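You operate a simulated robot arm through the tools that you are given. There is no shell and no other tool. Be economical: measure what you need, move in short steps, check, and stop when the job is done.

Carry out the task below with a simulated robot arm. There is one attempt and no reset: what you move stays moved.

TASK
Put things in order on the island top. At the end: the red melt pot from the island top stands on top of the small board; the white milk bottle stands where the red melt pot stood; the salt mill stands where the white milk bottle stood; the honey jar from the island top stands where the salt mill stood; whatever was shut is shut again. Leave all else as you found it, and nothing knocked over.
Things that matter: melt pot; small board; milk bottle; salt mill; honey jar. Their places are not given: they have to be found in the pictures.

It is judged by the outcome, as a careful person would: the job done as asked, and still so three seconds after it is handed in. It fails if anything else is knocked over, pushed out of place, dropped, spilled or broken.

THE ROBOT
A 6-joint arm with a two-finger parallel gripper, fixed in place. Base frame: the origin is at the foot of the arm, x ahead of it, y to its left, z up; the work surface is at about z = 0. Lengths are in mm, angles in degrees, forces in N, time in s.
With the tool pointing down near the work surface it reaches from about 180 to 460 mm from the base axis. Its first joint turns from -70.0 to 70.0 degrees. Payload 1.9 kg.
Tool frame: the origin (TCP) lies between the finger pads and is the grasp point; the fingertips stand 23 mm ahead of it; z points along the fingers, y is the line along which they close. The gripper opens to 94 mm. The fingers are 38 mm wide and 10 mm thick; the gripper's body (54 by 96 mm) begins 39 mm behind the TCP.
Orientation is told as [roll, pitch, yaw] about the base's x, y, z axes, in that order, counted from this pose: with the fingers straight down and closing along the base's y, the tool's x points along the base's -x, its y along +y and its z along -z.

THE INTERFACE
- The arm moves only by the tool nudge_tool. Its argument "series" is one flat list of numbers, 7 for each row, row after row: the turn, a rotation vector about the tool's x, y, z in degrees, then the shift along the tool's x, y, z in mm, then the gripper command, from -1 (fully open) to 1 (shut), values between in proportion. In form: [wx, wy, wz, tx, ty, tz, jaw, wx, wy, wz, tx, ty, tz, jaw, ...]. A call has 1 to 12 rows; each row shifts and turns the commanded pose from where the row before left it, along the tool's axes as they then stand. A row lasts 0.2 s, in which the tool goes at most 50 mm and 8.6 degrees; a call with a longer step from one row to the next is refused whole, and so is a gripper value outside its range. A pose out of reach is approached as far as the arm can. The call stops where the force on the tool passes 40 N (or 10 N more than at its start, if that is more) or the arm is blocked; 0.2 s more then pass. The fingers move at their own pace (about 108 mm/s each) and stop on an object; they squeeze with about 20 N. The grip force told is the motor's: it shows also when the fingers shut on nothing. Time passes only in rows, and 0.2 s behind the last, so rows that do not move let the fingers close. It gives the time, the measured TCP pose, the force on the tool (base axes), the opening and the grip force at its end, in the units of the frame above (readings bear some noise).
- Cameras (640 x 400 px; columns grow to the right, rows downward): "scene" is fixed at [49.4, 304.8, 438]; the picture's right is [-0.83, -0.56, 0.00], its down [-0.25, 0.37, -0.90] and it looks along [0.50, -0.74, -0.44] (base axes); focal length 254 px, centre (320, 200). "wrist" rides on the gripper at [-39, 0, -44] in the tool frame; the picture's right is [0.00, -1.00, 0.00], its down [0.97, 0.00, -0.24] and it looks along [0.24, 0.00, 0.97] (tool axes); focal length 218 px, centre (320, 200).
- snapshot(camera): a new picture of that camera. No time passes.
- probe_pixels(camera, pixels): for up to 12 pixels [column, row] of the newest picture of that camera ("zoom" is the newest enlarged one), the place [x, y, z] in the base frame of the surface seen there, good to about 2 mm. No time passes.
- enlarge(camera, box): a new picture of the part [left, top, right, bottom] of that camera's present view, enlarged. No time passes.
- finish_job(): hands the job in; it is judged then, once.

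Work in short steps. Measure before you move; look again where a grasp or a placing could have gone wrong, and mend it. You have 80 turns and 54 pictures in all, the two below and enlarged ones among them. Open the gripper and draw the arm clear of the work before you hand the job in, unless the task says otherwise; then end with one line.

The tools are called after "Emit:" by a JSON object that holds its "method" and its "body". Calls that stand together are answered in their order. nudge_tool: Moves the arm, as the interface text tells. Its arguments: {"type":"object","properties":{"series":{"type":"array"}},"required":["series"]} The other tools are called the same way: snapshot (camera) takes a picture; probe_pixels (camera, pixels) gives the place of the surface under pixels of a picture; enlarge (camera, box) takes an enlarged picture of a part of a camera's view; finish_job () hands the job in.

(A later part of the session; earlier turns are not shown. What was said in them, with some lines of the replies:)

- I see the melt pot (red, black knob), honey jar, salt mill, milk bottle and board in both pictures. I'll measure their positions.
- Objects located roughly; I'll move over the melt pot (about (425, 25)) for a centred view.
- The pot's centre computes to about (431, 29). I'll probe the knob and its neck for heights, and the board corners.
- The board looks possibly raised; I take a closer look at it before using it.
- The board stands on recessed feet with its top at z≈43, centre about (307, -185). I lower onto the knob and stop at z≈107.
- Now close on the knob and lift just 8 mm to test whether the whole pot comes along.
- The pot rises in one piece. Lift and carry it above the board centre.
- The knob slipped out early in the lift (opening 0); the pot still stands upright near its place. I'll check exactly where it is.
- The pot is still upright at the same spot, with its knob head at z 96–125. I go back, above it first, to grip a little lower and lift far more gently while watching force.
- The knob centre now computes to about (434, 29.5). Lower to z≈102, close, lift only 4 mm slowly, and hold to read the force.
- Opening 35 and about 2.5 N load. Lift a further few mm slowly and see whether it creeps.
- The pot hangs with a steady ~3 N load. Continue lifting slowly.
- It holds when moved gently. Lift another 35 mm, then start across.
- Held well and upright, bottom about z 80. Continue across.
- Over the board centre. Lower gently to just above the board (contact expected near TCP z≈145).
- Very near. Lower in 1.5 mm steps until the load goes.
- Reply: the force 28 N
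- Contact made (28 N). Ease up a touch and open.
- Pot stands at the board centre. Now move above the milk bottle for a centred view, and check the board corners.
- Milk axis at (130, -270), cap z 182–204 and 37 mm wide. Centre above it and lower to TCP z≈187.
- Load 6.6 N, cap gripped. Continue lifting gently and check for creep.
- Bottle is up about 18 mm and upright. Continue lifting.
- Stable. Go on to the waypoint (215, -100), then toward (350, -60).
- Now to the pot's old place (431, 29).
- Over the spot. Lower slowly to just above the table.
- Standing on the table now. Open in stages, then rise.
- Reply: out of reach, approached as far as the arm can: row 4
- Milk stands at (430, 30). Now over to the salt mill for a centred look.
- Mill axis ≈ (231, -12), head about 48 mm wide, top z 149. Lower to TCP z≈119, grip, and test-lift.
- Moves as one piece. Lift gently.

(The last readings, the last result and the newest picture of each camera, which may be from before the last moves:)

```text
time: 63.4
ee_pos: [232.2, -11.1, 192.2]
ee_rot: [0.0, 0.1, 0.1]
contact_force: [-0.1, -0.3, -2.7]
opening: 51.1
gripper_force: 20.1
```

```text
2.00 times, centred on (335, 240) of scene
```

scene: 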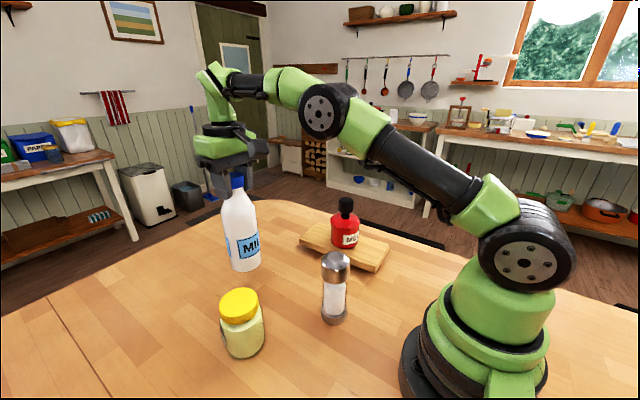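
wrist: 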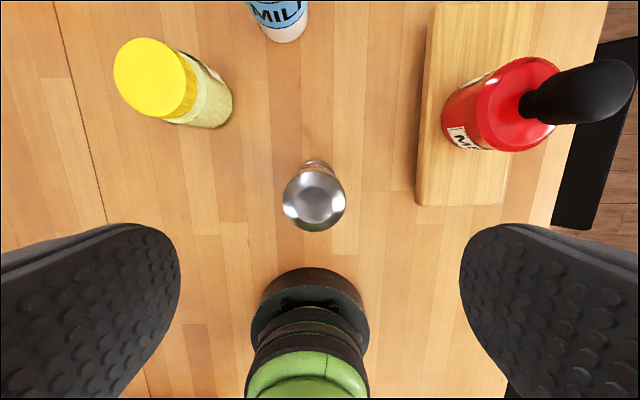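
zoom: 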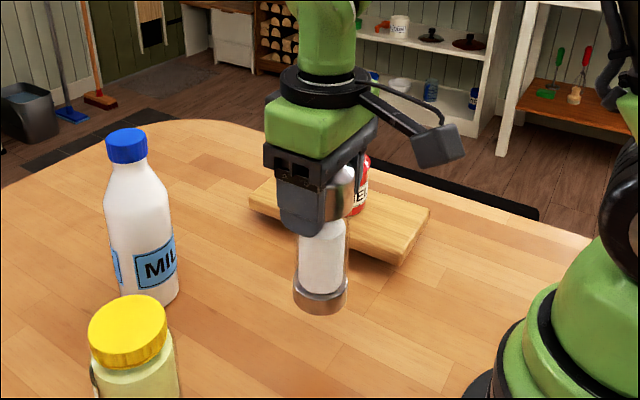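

Held. Carry via (208, -100) to the milk's old place (130, -270).

Emit:
{"method": "nudge_tool", "body": {"series": [0, 0, 0, 1, -3, 0, 1, 0, 0, 0, 1.5, -5, 0, 1, 0, 0, 0, 2, -7, 0, 1, 0, 0, 0, 2.3, -8.5, 0, 1, 0, 0, 0, 2.3, -8.5, 0, 1, 0, 0, 0, 2.3, -8.5, 0, 1, 0, 0, 0, 2.3, -8.5, 0, 1, 0, 0, 0, 2.3, -8.5, 0, 1, 0, 0, 0, 2.3, -8.5, 0, 1, 0, 0, 0, 2.7, -8.5, 0, 1, 0, 0, 0, 3, -8.5, 0, 1, 0, 0, 0, 3.5, -8.5, 0, 1]}}

Emit:
{"method": "nudge_tool", "body": {"series": [0, 0, 0, 4, -8.5, 0, 1, 0, 0, 0, 4, -8.5, 0, 1, 0, 0, 0, 4, -8.5, 0, 1, 0, 0, 0, 4, -8.5, 0, 1, 0, 0, 0, 4, -8.5, 0, 1, 0, 0, 0, 4, -8.5, 0, 1, 0, 0, 0, 4, -8.5, 0, 1, 0, 0, 0, 4, -8.5, 0, 1, 0, 0, 0, 4, -8.5, 0, 1, 0, 0, 0, 4, -8.5, 0, 1, 0, 0, 0, 4, -8.5, 0, 1, 0, 0, 0, 4, -8.5, 0, 1]}}

Emit:
{"method": "snapshot", "body": {"camera": "scene"}}

```text
time: 66.0
ee_pos: [203.3, -102.1, 191.9]
ee_rot: [0.0, 0.0, 0.1]
contact_force: [-0.2, -0.1, -1.4]
opening: 51.2
gripper_force: 19.7
```

```text
time: 68.6
ee_pos: [156.1, -206.1, 191.1]
ee_rot: [0.1, 0.0, -0.1]
contact_force: [0.4, -0.1, -2.3]
opening: 51.1
gripper_force: 19.2
```

```text
20 pictures are left
```

scene: 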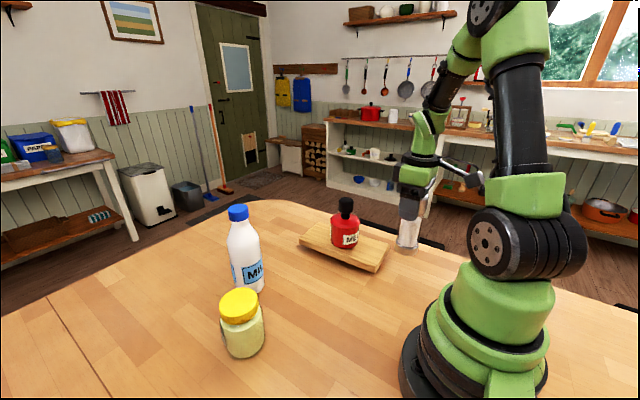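

Emit:
{"method": "nudge_tool", "body": {"series": [0, 0, 0, 3.4, -8.3, 0, 1, 0, 0, 0, 3.4, -8.3, 0, 1, 0, 0, 0, 3.4, -8.3, 0, 1, 0, 0, 0, 3.4, -8.3, 0, 1, 0, 0, 0, 3.4, -8.3, 0, 1, 0, 0, 0, 3, -7.5, 0, 1, 0, 0, 0, 3, -7, 0, 1, 0, 0, 0, 2, -5, 0, 1, 0, 0, 0, 1, -3, 0, 1, 0, 0, 0, 0, 0, 0, 1]}}

Emit:
{"method": "nudge_tool", "body": {"series": [0, 0, 0, 0, 0, 2, 1, 0, 0, 0, 0, 0, 4, 1, 0, 0, 0, 0, 0, 6, 1, 0, 0, 0, 0, 0, 8, 1, 0, 0, 0, 0, 0, 8, 1, 0, 0, 0, 0, 0, 8, 1, 0, 0, 0, 0, 0, 8, 1, 0, 0, 0, 0, 0, 8, 1, 0, 0, 0, 0, 0, 7, 1, 0, 0, 0, 0, 0, 5, 1, 0, 0, 0, 0, 0, 3, 1, 0, 0, 0, 0, 0, 0, 1]}}

Emit:
{"method": "enlarge", "body": {"camera": "scene", "box": [370, 150, 470, 290]}}

```text
time: 70.8
ee_pos: [130.2, -269.0, 191.1]
ee_rot: [0.2, -0.1, 0.0]
contact_force: [0.0, -0.1, -3.1]
opening: 51.2
gripper_force: 20.2
```

```text
time: 73.4
ee_pos: [129.6, -267.2, 122.9]
ee_rot: [0.0, 0.0, 0.0]
contact_force: [0.6, -0.3, -3.1]
opening: 50.9
gripper_force: 19.9
```

```text
2.86 times, centred on (420, 220) of scene
```

zoom: 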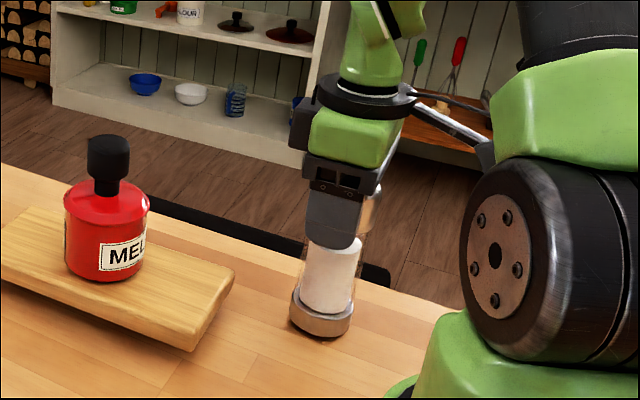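

Emit:
{"method": "nudge_tool", "body": {"series": [0, 0, 0, 0, -0.7, 1.2, 1, 0, 0, 0, 0, 0, 1.2, 1, 0, 0, 0, 0, 0, 0.8, 1, 0, 0, 0, 0, 0, 0, 1]}}

```text
time: 74.4
ee_pos: [129.8, -269.5, 121.1]
ee_rot: [0.0, 0.1, 0.0]
contact_force: [0.2, 0.0, -2.5]
opening: 51.0
gripper_force: 19.6
```

Emit:
{"method": "nudge_tool", "body": {"series": [0, 0, 0, 0, 0, 0.8, 1, 0, 0, 0, 0, 0, 0.8, 1, 0, 0, 0, 0, 0, 0, 1]}}

```text
time: 75.2
ee_pos: [130.0, -269.3, 119.8]
ee_rot: [-0.1, 0.1, 0.0]
contact_force: [-0.5, 1.0, -2.3]
opening: 51.2
gripper_force: 20.0
```

Emit:
{"method": "nudge_tool", "body": {"series": [0, 0, 0, 0, 0, 0.8, 1, 0, 0, 0, 0, 0, 0.8, 1, 0, 0, 0, 0, 0, 0, 1]}}

```text
time: 76.0
ee_pos: [131.6, -269.6, 118.9]
ee_rot: [0.0, -0.2, -0.1]
contact_force: [-1.0, 1.2, 14.0]
opening: 51.1
gripper_force: 20.4
```

Contact with the table. Open in stages, rise, and look.

Emit:
{"method": "nudge_tool", "body": {"series": [0, 0, 0, 0, 0, -0.4, 0.6, 0, 0, 0, 0, 0, 0, -0.1, 0, 0, 0, 0, 0, 0, -0.5, 0, 0, 0, 0, 0, 0, -1, 0, 0, 0, 0, 0, 0, -1]}}

Emit:
{"method": "nudge_tool", "body": {"series": [0, 0, 0, 0, 0, -10, -1, 0, 0, 0, 0, 0, -30, -1, 0, 0, 0, 0, 0, -40, -1, 0, 0, 0, 0, 0, -40, -1, 0, 0, 0, 0, 0, -20, -1, 0, 0, 0, 0, 0, 0, -1]}}

Emit:
{"method": "snapshot", "body": {"camera": "wrist"}}

Emit:
{"method": "snapshot", "body": {"camera": "scene"}}

```text
time: 77.2
ee_pos: [129.6, -269.0, 118.0]
ee_rot: [0.1, 0.0, 0.0]
contact_force: [0.8, -0.3, -0.5]
opening: 93.8
gripper_force: 0.0
```

```text
time: 78.6
ee_pos: [129.6, -270.0, 257.6]
ee_rot: [0.0, -0.1, 0.1]
contact_force: [-0.2, 0.2, -0.5]
opening: 94.0
gripper_force: 0.0
```

```text
18 pictures are left
```

wrist: 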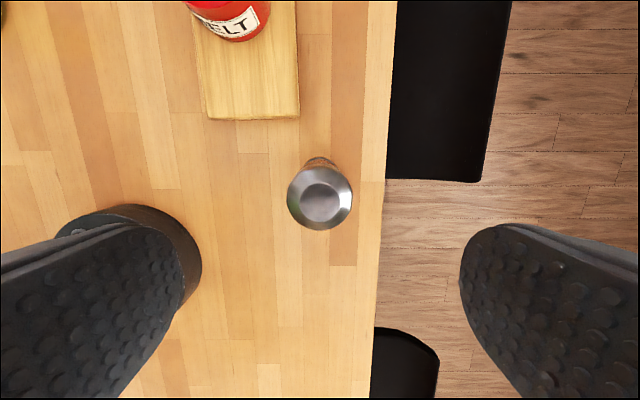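

```text
17 pictures are left
```

scene: 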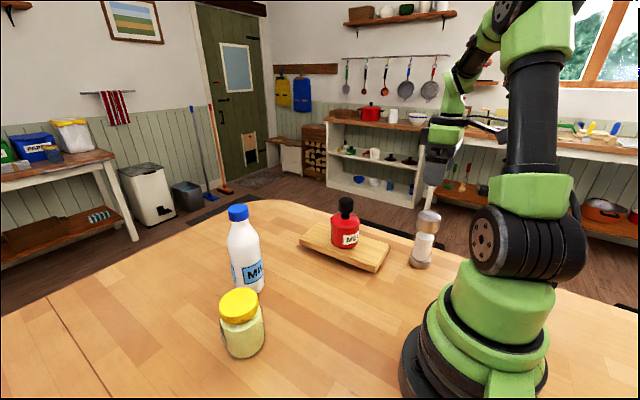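

Mill stands in place. Now to the honey jar at about (330, 127).

Emit:
{"method": "nudge_tool", "body": {"series": [0, 0, 0, -20, 39.5, 0, -1, 0, 0, 0, -20, 39.5, 0, -1, 0, 0, 0, -20, 39.5, 0, -1, 0, 0, 0, -20, 39.5, 0, -1, 0, 0, 0, -20, 39.5, 0, -1, 0, 0, 0, -20, 39.5, 0, -1, 0, 0, 0, -20, 39.5, 0, -1, 0, 0, 0, -20, 39.5, 0, -1, 0, 0, 0, -20, 39.5, 0, -1, 0, 0, 0, -20, 39.5, 0, -1, 0, 0, 0, 0, 0, 0, -1]}}

Emit:
{"method": "snapshot", "body": {"camera": "wrist"}}

```text
time: 81.0
ee_pos: [329.9, 126.7, 257.8]
ee_rot: [0.1, 0.0, 0.0]
contact_force: [-0.5, 0.5, 0.9]
opening: 94.0
gripper_force: 0.0
```

```text
16 pictures are left
```

wrist: 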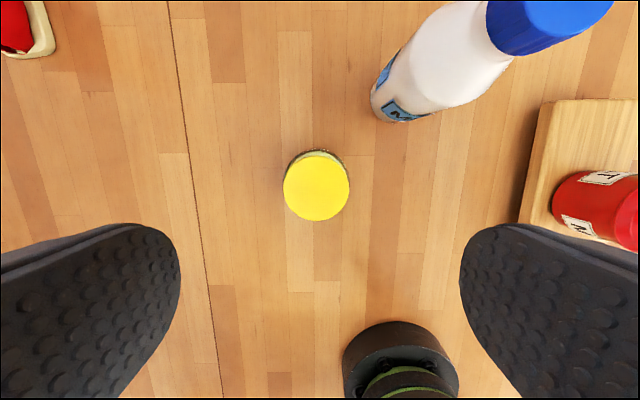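

Jar centre ≈ (332, 129.5), width ~61 mm. Lower to TCP z≈71 and grip, test-lift.

Emit:
{"method": "nudge_tool", "body": {"series": [0, 0, 0, -2.2, 2.9, 10, -1, 0, 0, 0, 0, 0, 45, -1, 0, 0, 0, 0, 0, 45, -1, 0, 0, 0, 0, 0, 40, -1, 0, 0, 0, 0, 0, 30, -1, 0, 0, 0, 0, 0, 17, -1, 0, 0, 0, 0, 0, 0, -1]}}

Emit:
{"method": "nudge_tool", "body": {"series": [0, 0, 0, 0, 0, 0, -0.4, 0, 0, 0, 0, 0, 0, 0.3, 0, 0, 0, 0, 0, 0, 1, 0, 0, 0, 0, 0, 0, 1, 0, 0, 0, 0, 0, -1.5, 1, 0, 0, 0, 0, 0, -2, 1, 0, 0, 0, 0, 0, -2, 1, 0, 0, 0, 0, 0, -1.5, 1, 0, 0, 0, 0, 0, 0, 1]}}

Emit:
{"method": "enlarge", "body": {"camera": "scene", "box": [180, 220, 310, 370]}}

```text
time: 82.6
ee_pos: [333.1, 130.1, 70.7]
ee_rot: [0.0, 0.0, 0.0]
contact_force: [0.0, 0.5, -1.4]
opening: 94.0
gripper_force: 0.1
```

```text
time: 84.6
ee_pos: [333.6, 128.1, 78.1]
ee_rot: [0.1, -0.1, 0.0]
contact_force: [-0.1, 0.5, -4.5]
opening: 71.0
gripper_force: 19.7
```

```text
2.67 times, centred on (245, 295) of scene
```

zoom: 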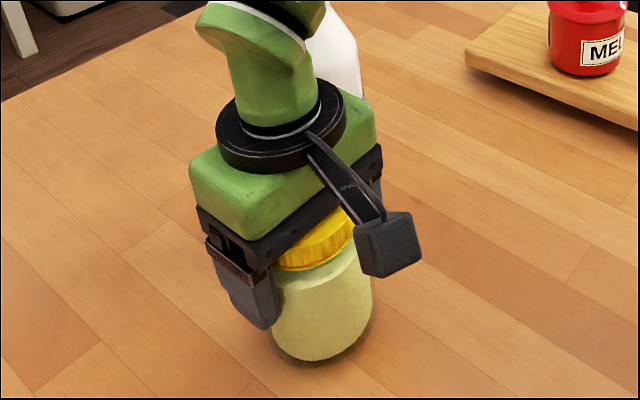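

Gripped on the body. Lift ~40 mm and carry to (231, -12).

Emit:
{"method": "nudge_tool", "body": {"series": [0, 0, 0, 0, 0, -2, 1, 0, 0, 0, 0, 0, -4, 1, 0, 0, 0, 0, 0, -6, 1, 0, 0, 0, 0, 0, -6, 1, 0, 0, 0, 0, 0, -6, 1, 0, 0, 0, 0, 0, -5, 1, 0, 0, 0, 0, 0, -3, 1, 0, 0, 0, 1.5, -2, 0, 1, 0, 0, 0, 3, -4, 0, 1, 0, 0, 0, 4, -5.6, 0, 1, 0, 0, 0, 5, -7, 0, 1, 0, 0, 0, 5, -7, 0, 1]}}

Emit:
{"method": "nudge_tool", "body": {"series": [0, 0, 0, 5, -7, 0, 1, 0, 0, 0, 5, -7, 0, 1, 0, 0, 0, 5, -7, 0, 1, 0, 0, 0, 5, -7, 0, 1, 0, 0, 0, 5, -7, 0, 1, 0, 0, 0, 5, -7, 0, 1, 0, 0, 0, 5, -7, 0, 1, 0, 0, 0, 5, -7, 0, 1, 0, 0, 0, 5, -7, 0, 1, 0, 0, 0, 5, -7, 0, 1, 0, 0, 0, 5, -7, 0, 1, 0, 0, 0, 5, -7, 0, 1]}}

Emit:
{"method": "snapshot", "body": {"camera": "scene"}}

```text
time: 87.2
ee_pos: [313.9, 103.4, 110.3]
ee_rot: [0.0, 0.0, 0.0]
contact_force: [0.0, 0.3, -4.6]
opening: 70.7
gripper_force: 20.0
```

```text
time: 89.8
ee_pos: [255.0, 19.0, 111.0]
ee_rot: [0.1, 0.0, 0.0]
contact_force: [0.5, -0.4, -5.0]
opening: 70.9
gripper_force: 19.9
```

```text
14 pictures are left
```

scene: 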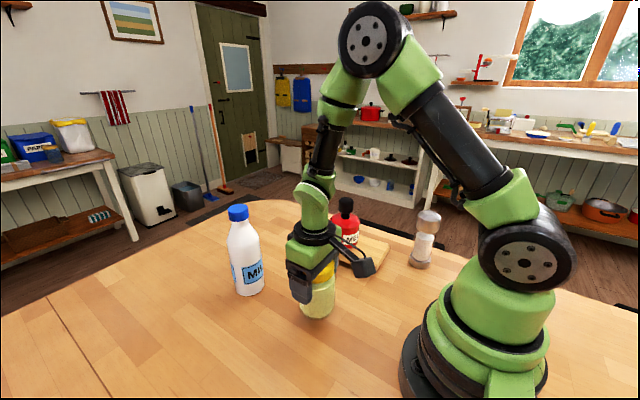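

Emit:
{"method": "nudge_tool", "body": {"series": [0, 0, 0, 5, -7, 0, 1, 0, 0, 0, 5, -7, 0, 1, 0, 0, 0, 5, -6.5, 0, 1, 0, 0, 0, 4.5, -5, 0, 1, 0, 0, 0, 3, -3.5, 0, 1, 0, 0, 0, 1.5, -2, 2, 1, 0, 0, 0, 0, 0, 5, 1, 0, 0, 0, 0, 0, 7, 1, 0, 0, 0, 0, 0, 7, 1, 0, 0, 0, 0, 0, 7, 1, 0, 0, 0, 0, 0, 5, 1, 0, 0, 0, 0, 0, 3, 1]}}

Emit:
{"method": "enlarge", "body": {"camera": "scene", "box": [270, 210, 400, 350]}}

```text
time: 92.4
ee_pos: [230.4, -10.8, 74.3]
ee_rot: [0.0, -0.1, 0.0]
contact_force: [-0.5, -0.2, -5.0]
opening: 71.2
gripper_force: 20.2
```

```text
2.86 times, centred on (335, 280) of scene
```

zoom: 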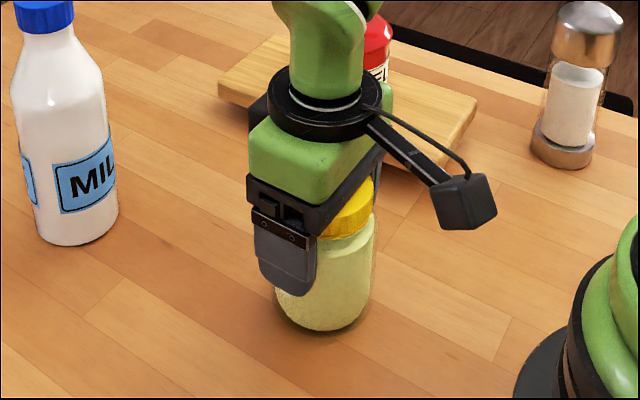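

Just above the table; lower in 0.8 mm steps.

Emit:
{"method": "nudge_tool", "body": {"series": [0, 0, 0, 0, 0, 0.9, 1, 0, 0, 0, 0, -0.5, 0.9, 1, 0, 0, 0, 0, 0, 0.5, 1, 0, 0, 0, 0, 0, 0, 1]}}

```text
time: 93.4
ee_pos: [231.1, -11.5, 71.7]
ee_rot: [0.1, -0.1, 0.0]
contact_force: [-0.3, -0.4, -4.6]
opening: 70.7
gripper_force: 20.1
```

Emit:
{"method": "nudge_tool", "body": {"series": [0, 0, 0, 0, 0, 0.7, 1, 0, 0, 0, 0, 0, 0.7, 1, 0, 0, 0, 0, 0, 0, 1]}}

```text
time: 94.2
ee_pos: [229.8, -13.1, 70.3]
ee_rot: [0.0, -0.1, 0.1]
contact_force: [-2.0, 1.4, 10.9]
opening: 70.6
gripper_force: 20.3
```

Contact. Open in stages, rise and look.

Emit:
{"method": "nudge_tool", "body": {"series": [0, 0, 0, 0, 0, -0.4, 0.4, 0, 0, 0, 0, 0, 0, -0.6, 0, 0, 0, 0, 0, 0, -0.8, 0, 0, 0, 0, 0, 0, -1, 0, 0, 0, 0, 0, 0, -1]}}

Emit:
{"method": "nudge_tool", "body": {"series": [0, 0, 0, 0, 0, -8, -1, 0, 0, 0, 0, 0, -20, -1, 0, 0, 0, 0, 0, -40, -1, 0, 0, 0, 0, 0, -45, -1, 0, 0, 0, 0, 0, -45, -1, 0, 0, 0, 0, 0, -45, -1, 0, 0, 0, 0, 0, -30, -1, 0, 0, 0, 0, 0, 0, -1]}}

Emit:
{"method": "snapshot", "body": {"camera": "wrist"}}

Emit:
{"method": "snapshot", "body": {"camera": "scene"}}

```text
time: 95.4
ee_pos: [230.3, -13.1, 70.8]
ee_rot: [0.0, 0.0, 0.1]
contact_force: [1.0, -0.1, -0.2]
opening: 93.9
gripper_force: 0.0
```

```text
time: 97.2
ee_pos: [229.7, -13.0, 305.5]
ee_rot: [0.0, -0.1, 0.0]
contact_force: [-0.3, 0.3, -0.6]
opening: 94.2
gripper_force: 0.0
```

```text
12 pictures are left
```

wrist: 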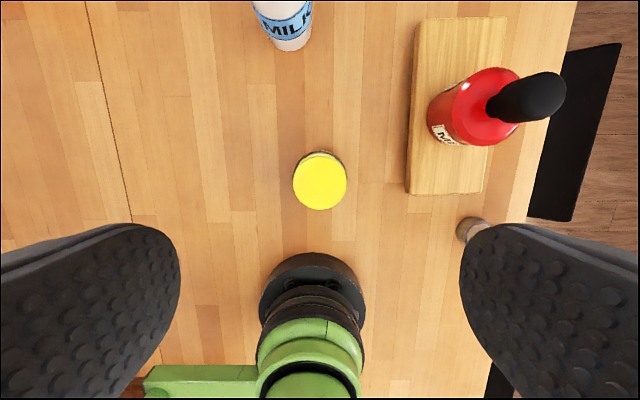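

```text
11 pictures are left
```

scene: 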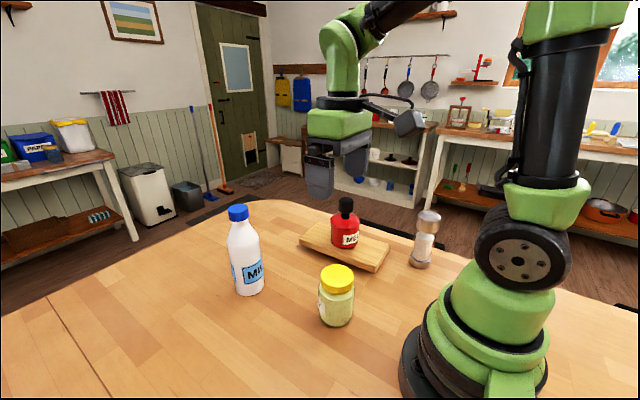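

All four objects stand upright where they should be. The jar centre computes to (230, -13), the gripper is open and the arm is clear, so I hand in.

Emit:
{"method": "finish_job", "body": {}}

```text
The job is handed in.
```

The job is done and handed in: the melt pot stands on the small board, the milk bottle where the pot stood, the salt mill where the milk stood, and the honey jar where the mill stood. On the first try the pot slipped from the gripper within a few millimetres of the table. It stayed upright and only shifted about 3 mm before I picked it up again.
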